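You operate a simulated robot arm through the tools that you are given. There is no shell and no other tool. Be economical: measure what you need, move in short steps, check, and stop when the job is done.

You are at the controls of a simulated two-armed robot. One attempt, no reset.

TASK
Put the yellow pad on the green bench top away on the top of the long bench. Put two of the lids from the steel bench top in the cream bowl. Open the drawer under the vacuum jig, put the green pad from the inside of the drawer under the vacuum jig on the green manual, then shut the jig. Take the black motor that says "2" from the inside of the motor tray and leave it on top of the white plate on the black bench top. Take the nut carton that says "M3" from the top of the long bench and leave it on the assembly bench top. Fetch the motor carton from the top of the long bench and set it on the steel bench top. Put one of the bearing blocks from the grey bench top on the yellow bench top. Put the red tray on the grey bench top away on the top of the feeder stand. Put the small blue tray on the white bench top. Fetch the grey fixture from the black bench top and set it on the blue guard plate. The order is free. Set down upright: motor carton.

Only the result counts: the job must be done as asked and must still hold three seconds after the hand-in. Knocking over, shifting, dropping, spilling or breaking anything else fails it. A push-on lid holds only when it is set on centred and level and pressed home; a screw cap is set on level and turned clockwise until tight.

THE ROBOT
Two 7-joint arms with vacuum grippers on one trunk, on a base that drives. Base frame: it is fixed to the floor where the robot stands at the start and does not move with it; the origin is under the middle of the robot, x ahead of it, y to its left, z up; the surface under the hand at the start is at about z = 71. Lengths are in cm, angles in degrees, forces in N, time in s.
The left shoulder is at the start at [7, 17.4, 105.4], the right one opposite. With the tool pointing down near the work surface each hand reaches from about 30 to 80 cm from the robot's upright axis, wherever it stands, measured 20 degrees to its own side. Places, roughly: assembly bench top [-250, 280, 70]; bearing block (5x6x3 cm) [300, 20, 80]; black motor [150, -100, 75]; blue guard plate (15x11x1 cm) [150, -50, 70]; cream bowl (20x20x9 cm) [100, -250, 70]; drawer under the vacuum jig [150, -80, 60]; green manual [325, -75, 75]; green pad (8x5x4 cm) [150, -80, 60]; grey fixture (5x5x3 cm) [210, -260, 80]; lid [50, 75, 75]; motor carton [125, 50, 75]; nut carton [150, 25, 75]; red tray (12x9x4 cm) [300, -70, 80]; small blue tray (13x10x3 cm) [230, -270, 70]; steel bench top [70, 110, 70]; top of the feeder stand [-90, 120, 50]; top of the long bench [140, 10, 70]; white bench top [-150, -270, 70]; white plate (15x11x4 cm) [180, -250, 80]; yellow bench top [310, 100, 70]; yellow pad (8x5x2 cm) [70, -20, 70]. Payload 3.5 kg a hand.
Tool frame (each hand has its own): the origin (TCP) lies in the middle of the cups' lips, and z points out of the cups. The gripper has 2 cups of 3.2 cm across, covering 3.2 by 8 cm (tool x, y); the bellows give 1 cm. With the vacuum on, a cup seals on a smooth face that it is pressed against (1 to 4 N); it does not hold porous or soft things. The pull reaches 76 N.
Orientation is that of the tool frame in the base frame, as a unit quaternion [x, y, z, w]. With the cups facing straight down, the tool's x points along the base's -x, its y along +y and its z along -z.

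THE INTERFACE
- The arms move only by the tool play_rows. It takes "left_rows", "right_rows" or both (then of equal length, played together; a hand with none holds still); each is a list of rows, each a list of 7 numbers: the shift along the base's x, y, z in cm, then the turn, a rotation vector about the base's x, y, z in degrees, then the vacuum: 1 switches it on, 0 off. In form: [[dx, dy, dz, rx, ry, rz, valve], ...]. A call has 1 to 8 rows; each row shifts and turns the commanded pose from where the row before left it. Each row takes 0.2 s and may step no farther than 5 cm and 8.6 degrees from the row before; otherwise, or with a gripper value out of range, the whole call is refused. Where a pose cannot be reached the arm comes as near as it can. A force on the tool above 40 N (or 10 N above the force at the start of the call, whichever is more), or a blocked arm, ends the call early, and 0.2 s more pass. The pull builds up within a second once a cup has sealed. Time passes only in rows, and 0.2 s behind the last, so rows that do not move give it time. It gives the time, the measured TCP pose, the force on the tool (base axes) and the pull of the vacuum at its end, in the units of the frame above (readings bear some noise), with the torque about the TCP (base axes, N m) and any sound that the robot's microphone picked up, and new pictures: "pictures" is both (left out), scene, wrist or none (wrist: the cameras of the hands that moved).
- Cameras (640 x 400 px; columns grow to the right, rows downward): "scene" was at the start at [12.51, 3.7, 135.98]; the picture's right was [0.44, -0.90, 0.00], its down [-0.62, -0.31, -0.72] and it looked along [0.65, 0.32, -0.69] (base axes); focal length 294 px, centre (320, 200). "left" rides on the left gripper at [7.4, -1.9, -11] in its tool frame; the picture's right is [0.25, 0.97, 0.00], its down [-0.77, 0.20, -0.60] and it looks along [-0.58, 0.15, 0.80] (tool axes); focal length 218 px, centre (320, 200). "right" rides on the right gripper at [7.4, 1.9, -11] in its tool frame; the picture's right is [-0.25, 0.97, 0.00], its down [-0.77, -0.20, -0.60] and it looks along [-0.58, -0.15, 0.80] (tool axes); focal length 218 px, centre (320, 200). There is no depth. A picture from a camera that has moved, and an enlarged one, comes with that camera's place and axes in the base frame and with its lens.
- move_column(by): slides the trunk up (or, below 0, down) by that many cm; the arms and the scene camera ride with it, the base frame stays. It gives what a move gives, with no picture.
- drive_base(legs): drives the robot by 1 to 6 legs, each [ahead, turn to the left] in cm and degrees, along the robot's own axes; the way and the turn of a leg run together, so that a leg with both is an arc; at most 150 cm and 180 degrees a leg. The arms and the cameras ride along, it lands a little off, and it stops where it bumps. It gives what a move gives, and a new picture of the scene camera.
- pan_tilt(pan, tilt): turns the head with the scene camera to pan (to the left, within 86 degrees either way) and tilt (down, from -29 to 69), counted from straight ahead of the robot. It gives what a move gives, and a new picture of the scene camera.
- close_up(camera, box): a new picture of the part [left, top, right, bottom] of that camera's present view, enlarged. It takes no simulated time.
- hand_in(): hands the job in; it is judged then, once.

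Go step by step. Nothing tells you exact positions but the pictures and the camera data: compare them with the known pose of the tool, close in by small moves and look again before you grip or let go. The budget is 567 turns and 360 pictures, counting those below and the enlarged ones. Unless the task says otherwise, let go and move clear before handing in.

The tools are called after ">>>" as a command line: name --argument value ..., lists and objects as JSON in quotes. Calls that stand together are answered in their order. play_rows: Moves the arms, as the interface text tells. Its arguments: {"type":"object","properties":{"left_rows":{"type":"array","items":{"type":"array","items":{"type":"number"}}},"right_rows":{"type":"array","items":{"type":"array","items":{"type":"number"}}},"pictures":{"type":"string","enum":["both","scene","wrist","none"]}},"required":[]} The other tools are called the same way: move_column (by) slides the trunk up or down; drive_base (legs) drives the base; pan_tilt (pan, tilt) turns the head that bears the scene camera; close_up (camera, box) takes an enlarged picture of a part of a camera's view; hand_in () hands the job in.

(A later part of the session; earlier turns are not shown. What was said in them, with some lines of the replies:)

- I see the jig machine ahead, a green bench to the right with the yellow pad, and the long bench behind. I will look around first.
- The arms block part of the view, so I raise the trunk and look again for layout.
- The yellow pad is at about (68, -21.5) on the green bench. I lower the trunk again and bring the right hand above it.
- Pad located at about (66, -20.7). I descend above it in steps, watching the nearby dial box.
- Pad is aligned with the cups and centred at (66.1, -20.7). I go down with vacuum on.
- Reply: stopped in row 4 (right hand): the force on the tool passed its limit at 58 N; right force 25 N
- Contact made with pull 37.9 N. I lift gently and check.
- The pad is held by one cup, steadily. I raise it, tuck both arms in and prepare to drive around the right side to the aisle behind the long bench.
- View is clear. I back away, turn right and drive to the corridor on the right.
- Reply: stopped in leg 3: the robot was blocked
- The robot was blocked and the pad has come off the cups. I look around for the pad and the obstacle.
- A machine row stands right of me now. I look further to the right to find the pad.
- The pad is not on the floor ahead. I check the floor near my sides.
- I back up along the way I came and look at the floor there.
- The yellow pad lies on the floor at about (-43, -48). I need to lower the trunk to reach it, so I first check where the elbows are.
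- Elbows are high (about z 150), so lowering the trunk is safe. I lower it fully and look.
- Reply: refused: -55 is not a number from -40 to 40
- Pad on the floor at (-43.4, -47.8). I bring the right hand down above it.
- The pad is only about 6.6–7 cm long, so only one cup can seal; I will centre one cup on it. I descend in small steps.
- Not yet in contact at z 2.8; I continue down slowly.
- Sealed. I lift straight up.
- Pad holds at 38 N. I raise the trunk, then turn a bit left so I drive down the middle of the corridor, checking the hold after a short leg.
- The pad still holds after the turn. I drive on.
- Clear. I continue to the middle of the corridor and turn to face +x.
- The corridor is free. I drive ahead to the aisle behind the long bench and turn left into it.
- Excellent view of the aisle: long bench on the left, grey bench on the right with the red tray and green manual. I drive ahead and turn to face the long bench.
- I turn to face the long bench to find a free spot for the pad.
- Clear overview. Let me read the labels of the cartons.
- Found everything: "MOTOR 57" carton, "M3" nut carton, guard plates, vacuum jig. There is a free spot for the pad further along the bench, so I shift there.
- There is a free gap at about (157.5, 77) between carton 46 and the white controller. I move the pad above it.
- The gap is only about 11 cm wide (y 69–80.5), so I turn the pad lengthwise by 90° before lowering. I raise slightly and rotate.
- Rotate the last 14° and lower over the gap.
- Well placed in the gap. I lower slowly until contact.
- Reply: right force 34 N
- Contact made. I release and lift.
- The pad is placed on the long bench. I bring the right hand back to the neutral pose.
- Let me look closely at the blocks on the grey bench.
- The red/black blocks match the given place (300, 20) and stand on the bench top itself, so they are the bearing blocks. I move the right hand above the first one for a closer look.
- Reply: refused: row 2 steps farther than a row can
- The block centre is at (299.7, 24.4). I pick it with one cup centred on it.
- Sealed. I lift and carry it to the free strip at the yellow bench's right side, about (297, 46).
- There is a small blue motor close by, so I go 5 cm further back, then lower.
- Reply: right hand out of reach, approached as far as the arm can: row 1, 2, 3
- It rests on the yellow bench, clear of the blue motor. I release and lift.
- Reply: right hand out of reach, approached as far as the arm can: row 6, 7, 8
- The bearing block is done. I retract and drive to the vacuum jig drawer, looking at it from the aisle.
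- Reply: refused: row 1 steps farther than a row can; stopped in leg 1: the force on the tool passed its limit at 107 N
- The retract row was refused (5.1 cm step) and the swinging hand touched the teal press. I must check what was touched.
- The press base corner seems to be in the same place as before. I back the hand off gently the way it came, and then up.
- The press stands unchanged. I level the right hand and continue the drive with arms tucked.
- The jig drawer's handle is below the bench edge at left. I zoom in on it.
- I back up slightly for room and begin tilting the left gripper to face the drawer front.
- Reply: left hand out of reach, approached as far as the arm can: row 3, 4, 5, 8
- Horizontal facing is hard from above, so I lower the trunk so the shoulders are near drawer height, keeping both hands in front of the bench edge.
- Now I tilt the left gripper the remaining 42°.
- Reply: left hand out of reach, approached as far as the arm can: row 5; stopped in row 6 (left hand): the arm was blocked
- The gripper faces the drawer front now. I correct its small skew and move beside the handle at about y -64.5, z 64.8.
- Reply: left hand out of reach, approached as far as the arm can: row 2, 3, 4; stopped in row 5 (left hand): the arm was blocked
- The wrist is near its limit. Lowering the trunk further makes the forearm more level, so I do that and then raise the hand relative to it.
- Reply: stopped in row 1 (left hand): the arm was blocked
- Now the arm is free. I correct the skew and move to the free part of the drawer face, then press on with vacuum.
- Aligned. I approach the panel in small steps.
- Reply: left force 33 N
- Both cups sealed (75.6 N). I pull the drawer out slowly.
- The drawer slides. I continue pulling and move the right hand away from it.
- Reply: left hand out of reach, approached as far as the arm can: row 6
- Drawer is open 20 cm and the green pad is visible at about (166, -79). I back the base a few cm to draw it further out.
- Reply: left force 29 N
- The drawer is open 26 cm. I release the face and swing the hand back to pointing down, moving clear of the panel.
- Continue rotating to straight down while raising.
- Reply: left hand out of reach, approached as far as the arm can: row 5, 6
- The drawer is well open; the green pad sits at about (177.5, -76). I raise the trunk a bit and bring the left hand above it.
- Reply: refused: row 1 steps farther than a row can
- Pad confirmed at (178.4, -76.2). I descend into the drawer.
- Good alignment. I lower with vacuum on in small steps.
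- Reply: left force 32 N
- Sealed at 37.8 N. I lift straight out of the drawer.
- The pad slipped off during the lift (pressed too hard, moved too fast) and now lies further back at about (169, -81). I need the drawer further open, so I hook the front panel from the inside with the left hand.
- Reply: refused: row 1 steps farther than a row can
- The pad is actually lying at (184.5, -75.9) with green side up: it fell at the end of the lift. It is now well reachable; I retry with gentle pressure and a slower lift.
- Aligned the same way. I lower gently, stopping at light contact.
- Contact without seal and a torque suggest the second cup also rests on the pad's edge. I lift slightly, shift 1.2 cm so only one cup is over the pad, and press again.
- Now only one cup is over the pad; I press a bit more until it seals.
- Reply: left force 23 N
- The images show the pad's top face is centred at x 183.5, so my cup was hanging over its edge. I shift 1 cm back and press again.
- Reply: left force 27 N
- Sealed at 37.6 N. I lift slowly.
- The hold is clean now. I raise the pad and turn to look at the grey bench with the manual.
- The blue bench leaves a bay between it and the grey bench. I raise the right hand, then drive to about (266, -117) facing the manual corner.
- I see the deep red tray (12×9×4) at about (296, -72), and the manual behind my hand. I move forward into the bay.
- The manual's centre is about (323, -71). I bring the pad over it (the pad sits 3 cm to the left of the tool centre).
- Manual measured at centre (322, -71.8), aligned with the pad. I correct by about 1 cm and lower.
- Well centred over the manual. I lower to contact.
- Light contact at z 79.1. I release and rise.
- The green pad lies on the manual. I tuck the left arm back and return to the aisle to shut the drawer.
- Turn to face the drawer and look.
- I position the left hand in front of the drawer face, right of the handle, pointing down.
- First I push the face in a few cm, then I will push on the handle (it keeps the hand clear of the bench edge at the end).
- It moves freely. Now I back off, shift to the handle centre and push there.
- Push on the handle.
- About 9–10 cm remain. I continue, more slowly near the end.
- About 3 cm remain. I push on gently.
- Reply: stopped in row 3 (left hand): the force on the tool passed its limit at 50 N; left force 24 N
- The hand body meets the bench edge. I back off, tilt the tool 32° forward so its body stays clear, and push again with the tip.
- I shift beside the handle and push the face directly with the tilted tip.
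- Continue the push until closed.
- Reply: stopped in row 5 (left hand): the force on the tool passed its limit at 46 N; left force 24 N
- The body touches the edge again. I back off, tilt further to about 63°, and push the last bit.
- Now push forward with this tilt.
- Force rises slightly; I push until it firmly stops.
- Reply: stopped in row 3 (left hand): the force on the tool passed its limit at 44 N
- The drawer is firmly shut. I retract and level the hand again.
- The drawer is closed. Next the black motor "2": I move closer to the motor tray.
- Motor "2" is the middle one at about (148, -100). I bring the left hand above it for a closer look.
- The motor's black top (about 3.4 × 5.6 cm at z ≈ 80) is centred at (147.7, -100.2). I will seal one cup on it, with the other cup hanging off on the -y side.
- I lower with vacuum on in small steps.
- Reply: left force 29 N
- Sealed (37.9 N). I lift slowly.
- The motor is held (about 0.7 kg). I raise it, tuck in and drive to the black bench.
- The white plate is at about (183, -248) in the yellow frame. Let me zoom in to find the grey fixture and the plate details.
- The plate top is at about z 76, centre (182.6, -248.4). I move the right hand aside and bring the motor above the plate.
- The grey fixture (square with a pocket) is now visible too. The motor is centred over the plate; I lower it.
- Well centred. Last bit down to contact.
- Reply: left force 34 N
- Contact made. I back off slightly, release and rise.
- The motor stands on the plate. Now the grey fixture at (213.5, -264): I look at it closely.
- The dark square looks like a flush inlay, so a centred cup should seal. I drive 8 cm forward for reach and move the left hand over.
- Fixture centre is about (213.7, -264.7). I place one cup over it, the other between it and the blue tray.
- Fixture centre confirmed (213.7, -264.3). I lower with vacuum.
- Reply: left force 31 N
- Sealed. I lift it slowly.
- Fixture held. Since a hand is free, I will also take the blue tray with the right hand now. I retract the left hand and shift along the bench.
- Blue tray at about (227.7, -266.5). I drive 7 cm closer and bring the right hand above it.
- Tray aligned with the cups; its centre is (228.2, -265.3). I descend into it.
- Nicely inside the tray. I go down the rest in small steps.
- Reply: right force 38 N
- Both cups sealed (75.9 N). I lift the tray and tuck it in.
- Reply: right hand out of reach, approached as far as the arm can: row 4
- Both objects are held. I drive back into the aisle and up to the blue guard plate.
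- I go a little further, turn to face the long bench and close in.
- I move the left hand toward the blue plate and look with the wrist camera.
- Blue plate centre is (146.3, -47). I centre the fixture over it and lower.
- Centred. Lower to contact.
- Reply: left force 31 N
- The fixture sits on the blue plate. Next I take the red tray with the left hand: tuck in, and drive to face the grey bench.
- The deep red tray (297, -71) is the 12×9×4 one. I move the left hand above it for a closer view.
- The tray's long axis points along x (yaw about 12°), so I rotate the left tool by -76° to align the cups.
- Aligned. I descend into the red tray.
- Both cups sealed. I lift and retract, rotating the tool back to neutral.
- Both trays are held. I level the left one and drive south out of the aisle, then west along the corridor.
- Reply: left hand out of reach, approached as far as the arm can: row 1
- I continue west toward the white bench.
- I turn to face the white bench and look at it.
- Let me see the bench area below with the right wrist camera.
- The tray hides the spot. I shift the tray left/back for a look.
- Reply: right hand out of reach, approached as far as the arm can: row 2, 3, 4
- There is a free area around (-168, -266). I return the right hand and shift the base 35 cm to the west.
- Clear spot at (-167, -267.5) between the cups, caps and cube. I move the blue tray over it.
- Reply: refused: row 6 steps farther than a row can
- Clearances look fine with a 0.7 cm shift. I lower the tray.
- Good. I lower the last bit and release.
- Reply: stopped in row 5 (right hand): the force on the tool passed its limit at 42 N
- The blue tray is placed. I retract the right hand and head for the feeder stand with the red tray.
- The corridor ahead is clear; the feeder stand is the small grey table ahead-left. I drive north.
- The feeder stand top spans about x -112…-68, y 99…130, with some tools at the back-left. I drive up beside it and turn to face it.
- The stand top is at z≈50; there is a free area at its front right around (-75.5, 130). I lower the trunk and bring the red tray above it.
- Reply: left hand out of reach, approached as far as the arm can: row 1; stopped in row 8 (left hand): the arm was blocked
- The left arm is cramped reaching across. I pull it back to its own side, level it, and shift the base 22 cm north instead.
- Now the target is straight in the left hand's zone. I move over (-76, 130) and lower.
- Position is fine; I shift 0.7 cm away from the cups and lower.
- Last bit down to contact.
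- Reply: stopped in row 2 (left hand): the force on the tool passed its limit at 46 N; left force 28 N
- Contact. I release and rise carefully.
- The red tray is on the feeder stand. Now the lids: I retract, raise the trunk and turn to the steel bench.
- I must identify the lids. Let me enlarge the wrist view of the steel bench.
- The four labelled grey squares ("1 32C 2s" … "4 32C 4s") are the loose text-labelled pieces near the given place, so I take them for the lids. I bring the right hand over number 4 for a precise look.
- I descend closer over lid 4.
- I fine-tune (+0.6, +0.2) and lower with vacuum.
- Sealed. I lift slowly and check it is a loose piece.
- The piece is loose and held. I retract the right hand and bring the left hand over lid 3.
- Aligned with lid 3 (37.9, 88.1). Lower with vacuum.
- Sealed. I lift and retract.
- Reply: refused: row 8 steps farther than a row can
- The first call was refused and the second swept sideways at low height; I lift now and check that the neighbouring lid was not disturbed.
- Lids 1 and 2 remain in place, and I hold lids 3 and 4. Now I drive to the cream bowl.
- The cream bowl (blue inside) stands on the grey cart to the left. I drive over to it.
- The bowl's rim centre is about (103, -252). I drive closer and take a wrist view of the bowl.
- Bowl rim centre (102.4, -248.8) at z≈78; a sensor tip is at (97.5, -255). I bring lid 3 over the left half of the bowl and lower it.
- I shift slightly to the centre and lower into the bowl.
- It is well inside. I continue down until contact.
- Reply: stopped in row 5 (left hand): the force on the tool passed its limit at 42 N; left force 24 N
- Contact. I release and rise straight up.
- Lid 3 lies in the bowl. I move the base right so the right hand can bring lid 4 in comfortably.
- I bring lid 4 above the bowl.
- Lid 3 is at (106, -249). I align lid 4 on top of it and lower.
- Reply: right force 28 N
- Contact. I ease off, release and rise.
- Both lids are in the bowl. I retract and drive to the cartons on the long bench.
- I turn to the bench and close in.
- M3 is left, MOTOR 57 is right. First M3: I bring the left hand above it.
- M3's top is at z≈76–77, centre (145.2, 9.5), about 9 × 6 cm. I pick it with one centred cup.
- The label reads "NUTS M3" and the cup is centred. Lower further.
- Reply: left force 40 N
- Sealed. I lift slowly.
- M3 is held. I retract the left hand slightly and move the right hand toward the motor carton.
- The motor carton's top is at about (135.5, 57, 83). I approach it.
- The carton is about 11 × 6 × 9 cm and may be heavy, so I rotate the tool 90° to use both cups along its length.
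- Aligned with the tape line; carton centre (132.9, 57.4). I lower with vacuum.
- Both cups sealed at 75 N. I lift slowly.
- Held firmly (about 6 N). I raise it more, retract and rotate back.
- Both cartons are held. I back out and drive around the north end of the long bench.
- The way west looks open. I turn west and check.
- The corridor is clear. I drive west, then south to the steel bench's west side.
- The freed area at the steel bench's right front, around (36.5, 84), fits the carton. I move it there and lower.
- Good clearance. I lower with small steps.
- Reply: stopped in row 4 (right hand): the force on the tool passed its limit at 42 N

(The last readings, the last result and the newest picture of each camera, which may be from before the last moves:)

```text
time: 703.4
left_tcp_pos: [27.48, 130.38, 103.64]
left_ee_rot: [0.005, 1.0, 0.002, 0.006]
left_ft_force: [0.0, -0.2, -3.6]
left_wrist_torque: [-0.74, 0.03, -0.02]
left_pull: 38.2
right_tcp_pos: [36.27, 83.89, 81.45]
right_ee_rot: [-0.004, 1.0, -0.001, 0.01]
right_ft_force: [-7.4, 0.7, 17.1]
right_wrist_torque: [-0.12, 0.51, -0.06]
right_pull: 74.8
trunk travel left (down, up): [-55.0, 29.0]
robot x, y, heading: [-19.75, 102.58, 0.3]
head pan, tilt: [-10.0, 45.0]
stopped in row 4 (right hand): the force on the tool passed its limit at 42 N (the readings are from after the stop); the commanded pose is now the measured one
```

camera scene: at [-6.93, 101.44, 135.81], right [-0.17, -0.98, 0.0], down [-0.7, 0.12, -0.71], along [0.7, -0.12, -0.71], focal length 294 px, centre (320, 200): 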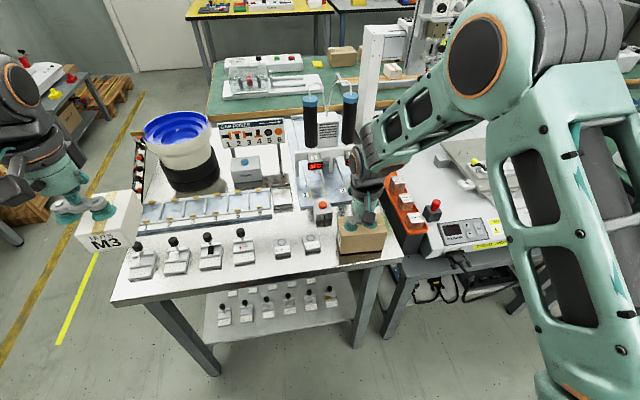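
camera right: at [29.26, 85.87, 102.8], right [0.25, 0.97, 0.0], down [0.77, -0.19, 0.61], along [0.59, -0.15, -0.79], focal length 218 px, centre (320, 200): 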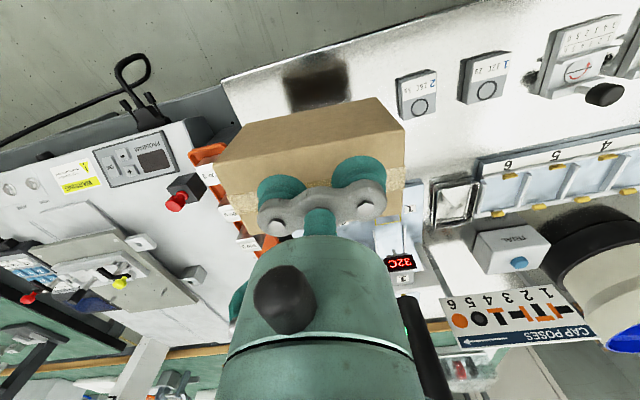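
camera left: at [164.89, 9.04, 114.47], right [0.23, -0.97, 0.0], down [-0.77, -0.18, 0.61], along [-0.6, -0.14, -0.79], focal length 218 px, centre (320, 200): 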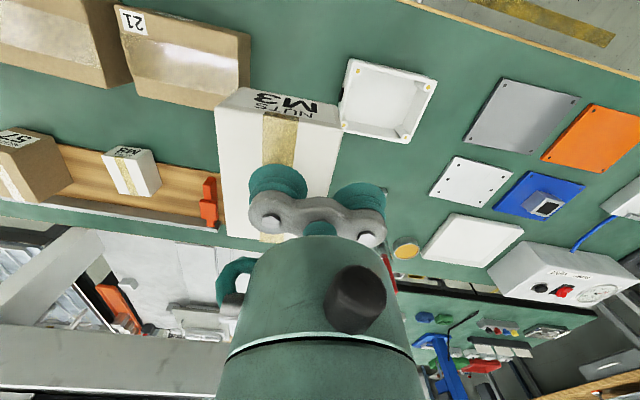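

Contact. I release and rise.

>>> play_rows --right_rows '[[0, 0, 0, 0, 0, 0, 0], [0, 0, 0, 0, 0, 0, 0], [0, 0, 0, 0, 0, 0, 0], [0, 0, 0, 0, 0, 0, 0], [0, 0, 0.8, 0, 0, 0, 0], [0, 0, 3, 0, 0, 0, 0], [0, 0, 4.5, 0, 0, 0, 0], [0, 0, 4.5, 0, 0, 0, 0]]' --pictures "wrist"

```text
time: 705.2
left_tcp_pos: [27.61, 130.22, 103.57]
left_ee_rot: [0.006, 1.0, 0.002, 0.005]
left_ft_force: [0.4, -0.7, -3.2]
left_wrist_torque: [-0.7, 0.01, -0.03]
left_pull: 37.5
right_tcp_pos: [36.43, 83.9, 94.07]
right_ee_rot: [-0.003, 1.0, -0.001, 0.008]
right_ft_force: [-0.6, 0.7, 0.1]
right_wrist_torque: [-0.01, -0.03, -0.01]
right_pull: 0.1
trunk travel left (down, up): [-55.0, 29.0]
robot x, y, heading: [-20.21, 102.91, 0.3]
head pan, tilt: [-10.0, 45.0]
camera right: at [28.93, 85.81, 104.85], right [0.25, 0.97, 0.0], down [0.76, -0.2, 0.62], along [0.6, -0.15, -0.79], focal length 218 px, centre (320, 200)
```

right: 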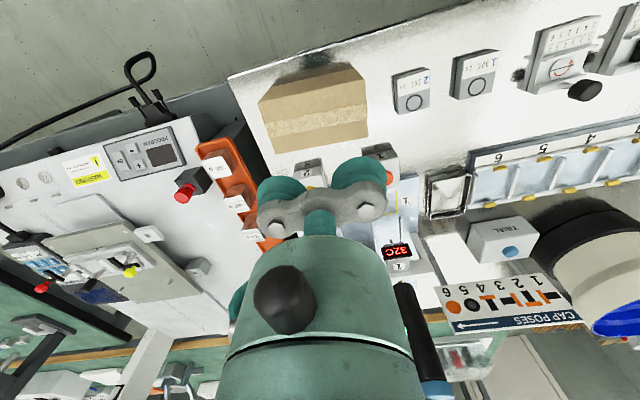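

The motor carton stands upright on the steel bench. Last item: the M3 carton to the assembly bench in the far west. I tuck in and drive.

>>> play_rows --right_rows '[[0, 0, 4, 0, 0, 0, 0], [-2, 0, 4, 0, 0, 0, 0], [-4, 0, 1, 0, 0, 0, 0], [-4, 0, 0, 0, 0, 0, 0]]' --pictures "none"

>>> drive_base --legs '[[0, 90], [90, 0], [0, 90], [100, 0]]'

>>> pan_tilt --pan -20 --tilt 30

```text
time: 706.2
left_tcp_pos: [27.52, 130.24, 103.76]
left_ee_rot: [0.006, 1.0, 0.003, 0.005]
left_ft_force: [-0.3, -0.4, -4.2]
left_wrist_torque: [-0.69, 0.03, -0.04]
left_pull: 37.9
right_tcp_pos: [26.09, 83.65, 103.06]
right_ee_rot: [-0.003, 1.0, 0.0, 0.009]
right_ft_force: [0.4, 0.3, 0.0]
right_wrist_torque: [0.01, -0.03, 0.0]
right_pull: 0.1
trunk travel left (down, up): [-55.0, 29.0]
robot x, y, heading: [-19.9, 103.18, 0.1]
head pan, tilt: [-10.0, 45.0]
```

```text
time: 723.3
left_tcp_pos: [-167.22, 156.75, 103.56]
left_ee_rot: [1.0, 0.015, -0.006, 0.003]
left_ft_force: [0.0, 0.0, -2.4]
left_wrist_torque: [0.61, 0.02, 0.04]
left_pull: 37.6
right_tcp_pos: [-167.6, 203.44, 102.94]
right_ee_rot: [1.0, 0.024, -0.009, 0.0]
right_ft_force: [-0.5, 0.3, 1.2]
right_wrist_torque: [0.02, -0.04, -0.02]
right_pull: 0.0
trunk travel left (down, up): [-55.0, 29.0]
robot x, y, heading: [-120.73, 186.38, -177.8]
head pan, tilt: [-10.0, 45.0]
camera scene: at [-133.43, 186.97, 135.81], right [0.13, 0.99, 0.0], down [0.7, -0.09, -0.71], along [-0.7, 0.09, -0.71], focal length 294 px, centre (320, 200)
```

scene: 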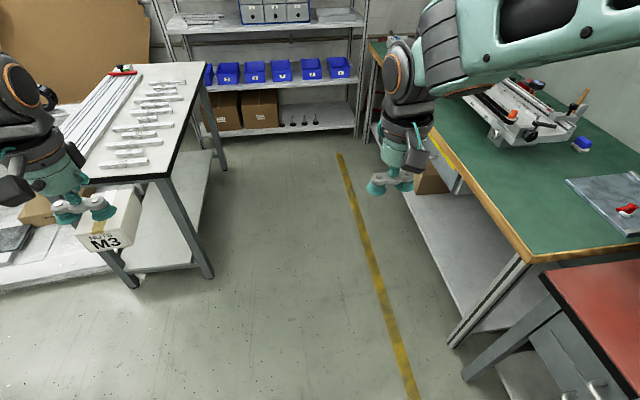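

```text
time: 724.1
left_tcp_pos: [-167.16, 156.58, 103.72]
left_ee_rot: [1.0, 0.015, -0.006, 0.002]
left_ft_force: [0.1, 0.1, -3.2]
left_wrist_torque: [0.63, 0.01, 0.07]
left_pull: 37.5
right_tcp_pos: [-167.7, 203.23, 102.92]
right_ee_rot: [1.0, 0.023, -0.009, 0.0]
right_ft_force: [-0.4, -0.5, -0.1]
right_wrist_torque: [-0.01, -0.01, 0.01]
right_pull: 0.0
trunk travel left (down, up): [-55.0, 29.0]
robot x, y, heading: [-120.76, 186.29, -177.6]
head pan, tilt: [-20.0, 30.0]
camera scene: at [-133.97, 188.63, 138.07], right [0.3, 0.95, 0.0], down [0.48, -0.15, -0.87], along [-0.82, 0.26, -0.5], focal length 294 px, centre (320, 200)
```

scene: 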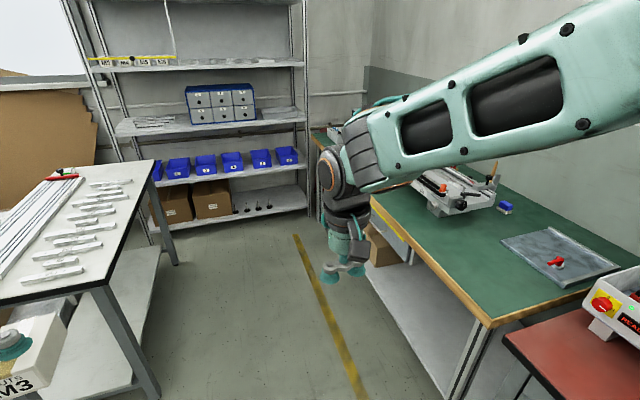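

The green assembly bench is on the right ahead. I drive up to it and turn to face it.

>>> drive_base --legs '[[57, 0], [0, -92], [8, 0]]'

>>> pan_tilt --pan 10 --tilt 45

```text
time: 731.9
left_tcp_pos: [-204.31, 239.7, 103.64]
left_ee_rot: [-0.702, 0.712, 0.005, 0.002]
left_ft_force: [-0.4, -0.3, -3.5]
left_wrist_torque: [-0.04, -0.59, 0.08]
left_pull: 37.9
right_tcp_pos: [-157.77, 238.14, 102.86]
right_ee_rot: [0.708, -0.706, -0.005, -0.006]
right_ft_force: [0.3, 0.1, -0.8]
right_wrist_torque: [-0.03, 0.03, -0.03]
right_pull: 0.0
trunk travel left (down, up): [-55.0, 29.0]
robot x, y, heading: [-176.8, 191.34, 89.7]
head pan, tilt: [-20.0, 30.0]
camera scene: at [-173.8, 205.3, 138.07], right [0.94, -0.35, 0.0], down [-0.17, -0.47, -0.87], along [0.3, 0.81, -0.5], focal length 294 px, centre (320, 200)
```

scene: 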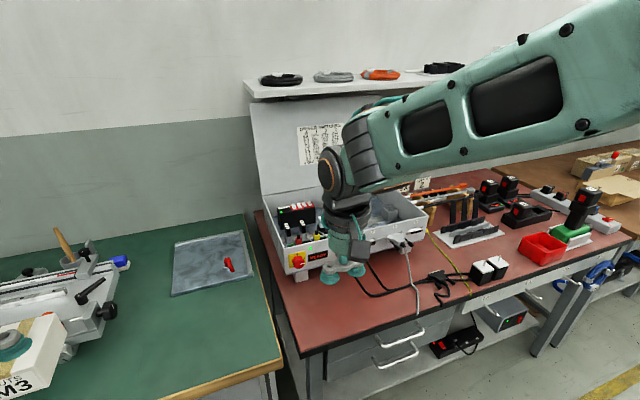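

```text
time: 732.9
left_tcp_pos: [-204.33, 239.64, 103.66]
left_ee_rot: [-0.702, 0.712, 0.005, 0.003]
left_ft_force: [0.1, 0.0, -1.6]
left_wrist_torque: [-0.03, -0.62, 0.04]
left_pull: 37.9
right_tcp_pos: [-157.71, 237.93, 102.94]
right_ee_rot: [0.708, -0.706, -0.006, -0.006]
right_ft_force: [0.8, 0.1, -0.4]
right_wrist_torque: [0.02, 0.0, 0.01]
right_pull: 0.1
trunk travel left (down, up): [-55.0, 29.0]
robot x, y, heading: [-177.38, 191.55, 89.8]
head pan, tilt: [10.0, 45.0]
camera scene: at [-178.31, 204.69, 135.82], right [0.99, 0.17, 0.0], down [0.12, -0.7, -0.71], along [-0.12, 0.7, -0.71], focal length 294 px, centre (320, 200)
```

scene: 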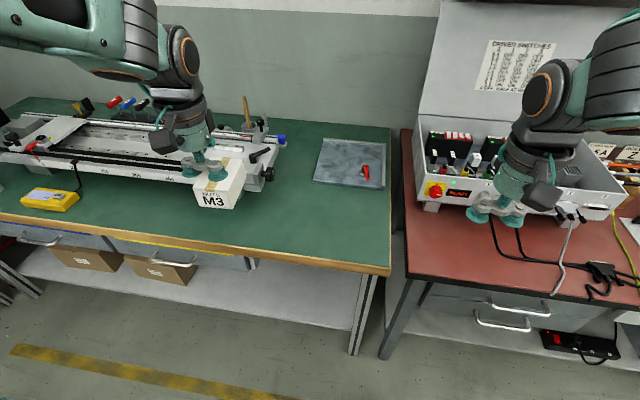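

Free area on the green top around (-190, 258). I bring the carton over and lower.

>>> play_rows --left_rows '[[2.4, 3.7, 0, 0, 0, 0, 1], [2.4, 3.7, 0, 0, 0, 0, 1], [2.4, 3.7, -1, 0, 0, 0, 1], [2.4, 3.7, -2, 0, 0, 0, 1], [2.3, 3.6, -2, 0, 0, 0, 1], [0, 0, -4, 0, 0, 0, 1], [0, 0, -4, 0, 0, 0, 1], [0, 0, -4, 0, 0, 0, 1]]'

```text
time: 734.7
left_tcp_pos: [-192.47, 258.17, 86.58]
left_ee_rot: [-0.701, 0.713, 0.005, 0.002]
left_ft_force: [-0.6, 0.1, -3.1]
left_wrist_torque: [-0.05, -0.6, 0.02]
left_pull: 38.0
right_tcp_pos: [-157.82, 238.1, 103.0]
right_ee_rot: [0.709, -0.705, -0.005, -0.007]
right_ft_force: [0.4, 0.7, 0.9]
right_wrist_torque: [0.01, 0.04, 0.01]
right_pull: 0.1
trunk travel left (down, up): [-55.0, 29.0]
robot x, y, heading: [-177.28, 191.99, 89.7]
head pan, tilt: [10.0, 45.0]
camera scene: at [-178.36, 204.86, 135.8], right [0.99, 0.17, 0.0], down [0.12, -0.7, -0.71], along [-0.12, 0.7, -0.71], focal length 294 px, centre (320, 200)
camera left: at [-190.57, 250.64, 97.44], right [-0.97, -0.24, 0.0], down [-0.19, 0.77, 0.61], along [-0.15, 0.59, -0.79], focal length 218 px, centre (320, 200)
```

scene: 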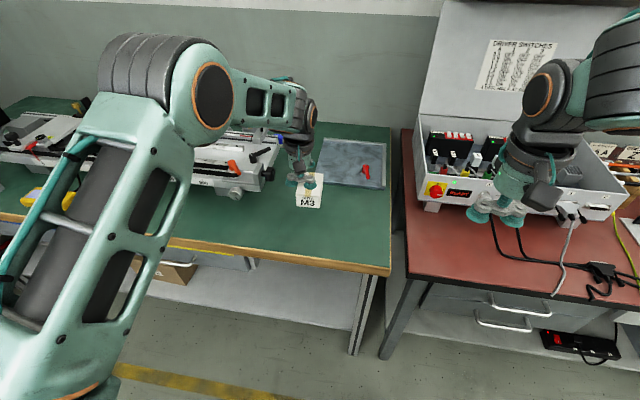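
left: 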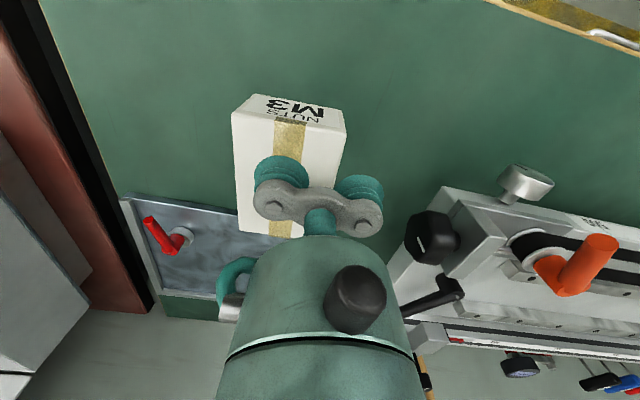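

Clear of the mat and the gauge. I move 2 cm nearer and lower to contact.

>>> play_rows --left_rows '[[0.5, -2, -3.5, 0, 0, 0, 1], [0, 0, -3, 0, 0, 0, 1], [0, 0, -1.3, 0, 0, 0, 1], [0, 0, -0.5, 0, 0, 0, 1], [0, 0, -0.5, 0, 0, 0, 1], [0, 0, -0.4, 0, 0, 0, 1], [0, 0, 0, 0, 0, 0, 1]]' --pictures "none"

```text
time: 736.3
left_tcp_pos: [-192.06, 255.83, 77.72]
left_ee_rot: [-0.703, 0.711, 0.008, 0.003]
left_ft_force: [-11.1, 4.8, 30.4]
left_wrist_torque: [-0.09, -1.28, 0.19]
left_pull: 37.8
right_tcp_pos: [-157.68, 237.77, 103.13]
right_ee_rot: [0.708, -0.706, -0.005, -0.008]
right_ft_force: [0.4, 0.4, 0.1]
right_wrist_torque: [0.03, -0.01, 0.03]
right_pull: 0.0
trunk travel left (down, up): [-55.0, 29.0]
robot x, y, heading: [-177.02, 191.65, 89.8]
head pan, tilt: [10.0, 45.0]
```

Contact. I release and rise.

>>> play_rows --left_rows '[[0, 0, 0.3, 0, 0, 0, 0], [0, 0, 0, 0, 0, 0, 0], [0, 0, 0, 0, 0, 0, 0], [0, 0, 0, 0, 0, 0, 0], [0, 0, 0.8, 0, 0, 0, 0], [0, 0, 3, 0, 0, 0, 0], [0, 0, 4.5, 0, 0, 0, 0], [0, 0, 4.5, 0, 0, 0, 0]]' --pictures "both"

```text
time: 738.1
left_tcp_pos: [-191.98, 256.23, 90.57]
left_ee_rot: [-0.701, 0.713, 0.005, 0.0]
left_ft_force: [0.3, -0.2, 0.8]
left_wrist_torque: [0.0, 0.01, 0.01]
left_pull: 0.0
right_tcp_pos: [-157.75, 237.88, 103.13]
right_ee_rot: [0.708, -0.706, -0.006, -0.006]
right_ft_force: [0.3, -0.7, 0.5]
right_wrist_torque: [0.0, -0.02, 0.01]
right_pull: 0.1
trunk travel left (down, up): [-55.0, 29.0]
robot x, y, heading: [-177.06, 191.86, 89.7]
head pan, tilt: [10.0, 45.0]
camera scene: at [-178.29, 204.58, 135.82], right [0.99, 0.17, 0.0], down [0.12, -0.7, -0.71], along [-0.12, 0.7, -0.71], focal length 294 px, centre (320, 200)
camera left: at [-190.09, 248.51, 101.39], right [-0.97, -0.24, 0.0], down [-0.19, 0.77, 0.61], along [-0.15, 0.59, -0.79], focal length 218 px, centre (320, 200)
```

scene: 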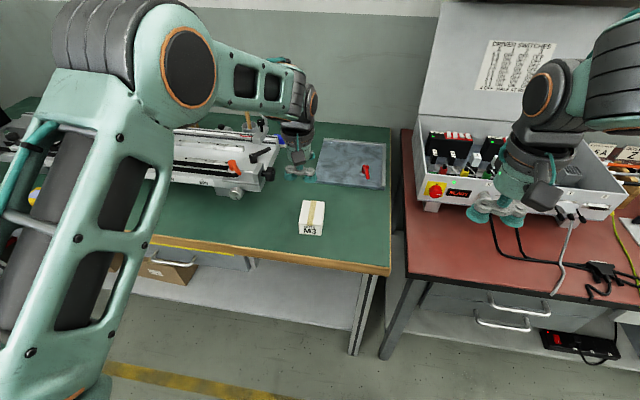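
left: 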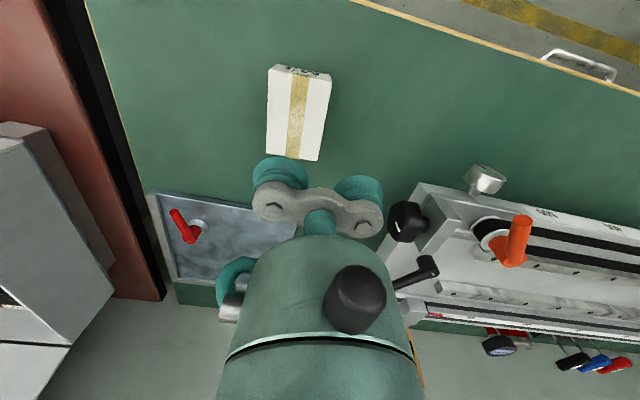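

The M3 carton stands on the assembly bench, and all items are placed. I move the arm clear.

>>> play_rows --left_rows '[[0, 0, 4, 0, 0, 0, 0], [-1, -3, 3, 0, 0, 0, 0], [-2, -4, 2, 0, 0, 0, 0], [-2, -4, 0, 0, 0, 0, 0], [-2, -4, 0, 0, 0, 0, 0]]' --pictures "none"

```text
time: 739.3
left_tcp_pos: [-199.1, 240.8, 99.36]
left_ee_rot: [-0.702, 0.712, 0.006, 0.003]
left_ft_force: [-0.5, -0.6, 0.8]
left_wrist_torque: [0.02, -0.01, -0.02]
left_pull: 0.0
right_tcp_pos: [-157.75, 237.78, 102.97]
right_ee_rot: [0.708, -0.706, -0.006, -0.007]
right_ft_force: [-0.8, 0.2, 0.4]
right_wrist_torque: [0.01, 0.0, -0.02]
right_pull: 0.0
trunk travel left (down, up): [-55.0, 29.0]
robot x, y, heading: [-177.01, 191.55, 89.8]
head pan, tilt: [10.0, 45.0]
```

Both hands are empty and clear, so I hand in the job.

>>> hand_in

```text
The job is handed in.
```

I put all ten items where the task asked and handed the job in with both hands empty and clear. I don't have the judge's result.

These points could count against it:

- **Yellow pad:** it slipped off the cups early on and fell to the floor. I picked it up and put it on the long bench.
- **Green pad:** it slipped off once inside the drawer. I picked it up again and put it on the green manual.
- **Robot base:** it bumped into something near the low white platform beside the green bench, with enough force to stop it. I did not check whether anything there moved.
- **Press on the grey bench:** the right hand hit it once, hard enough to stop the drive. Comparing pictures from before and after, neither the press nor its lever seems to have moved.
- **Lids:** nothing on the steel bench is marked as a lid. I took the grey squares labelled "3 36C 1s" and "4 32C 4s", and they lie one on top of the other in the bowl.
- **Bearing block:** I took one of the loose red-and-black blocks. They match the listed place, unlike the coloured blocks in the black tray.
- **"Shut the jig":** I read this as the drawer under the vacuum jig and pushed it in until it stopped.
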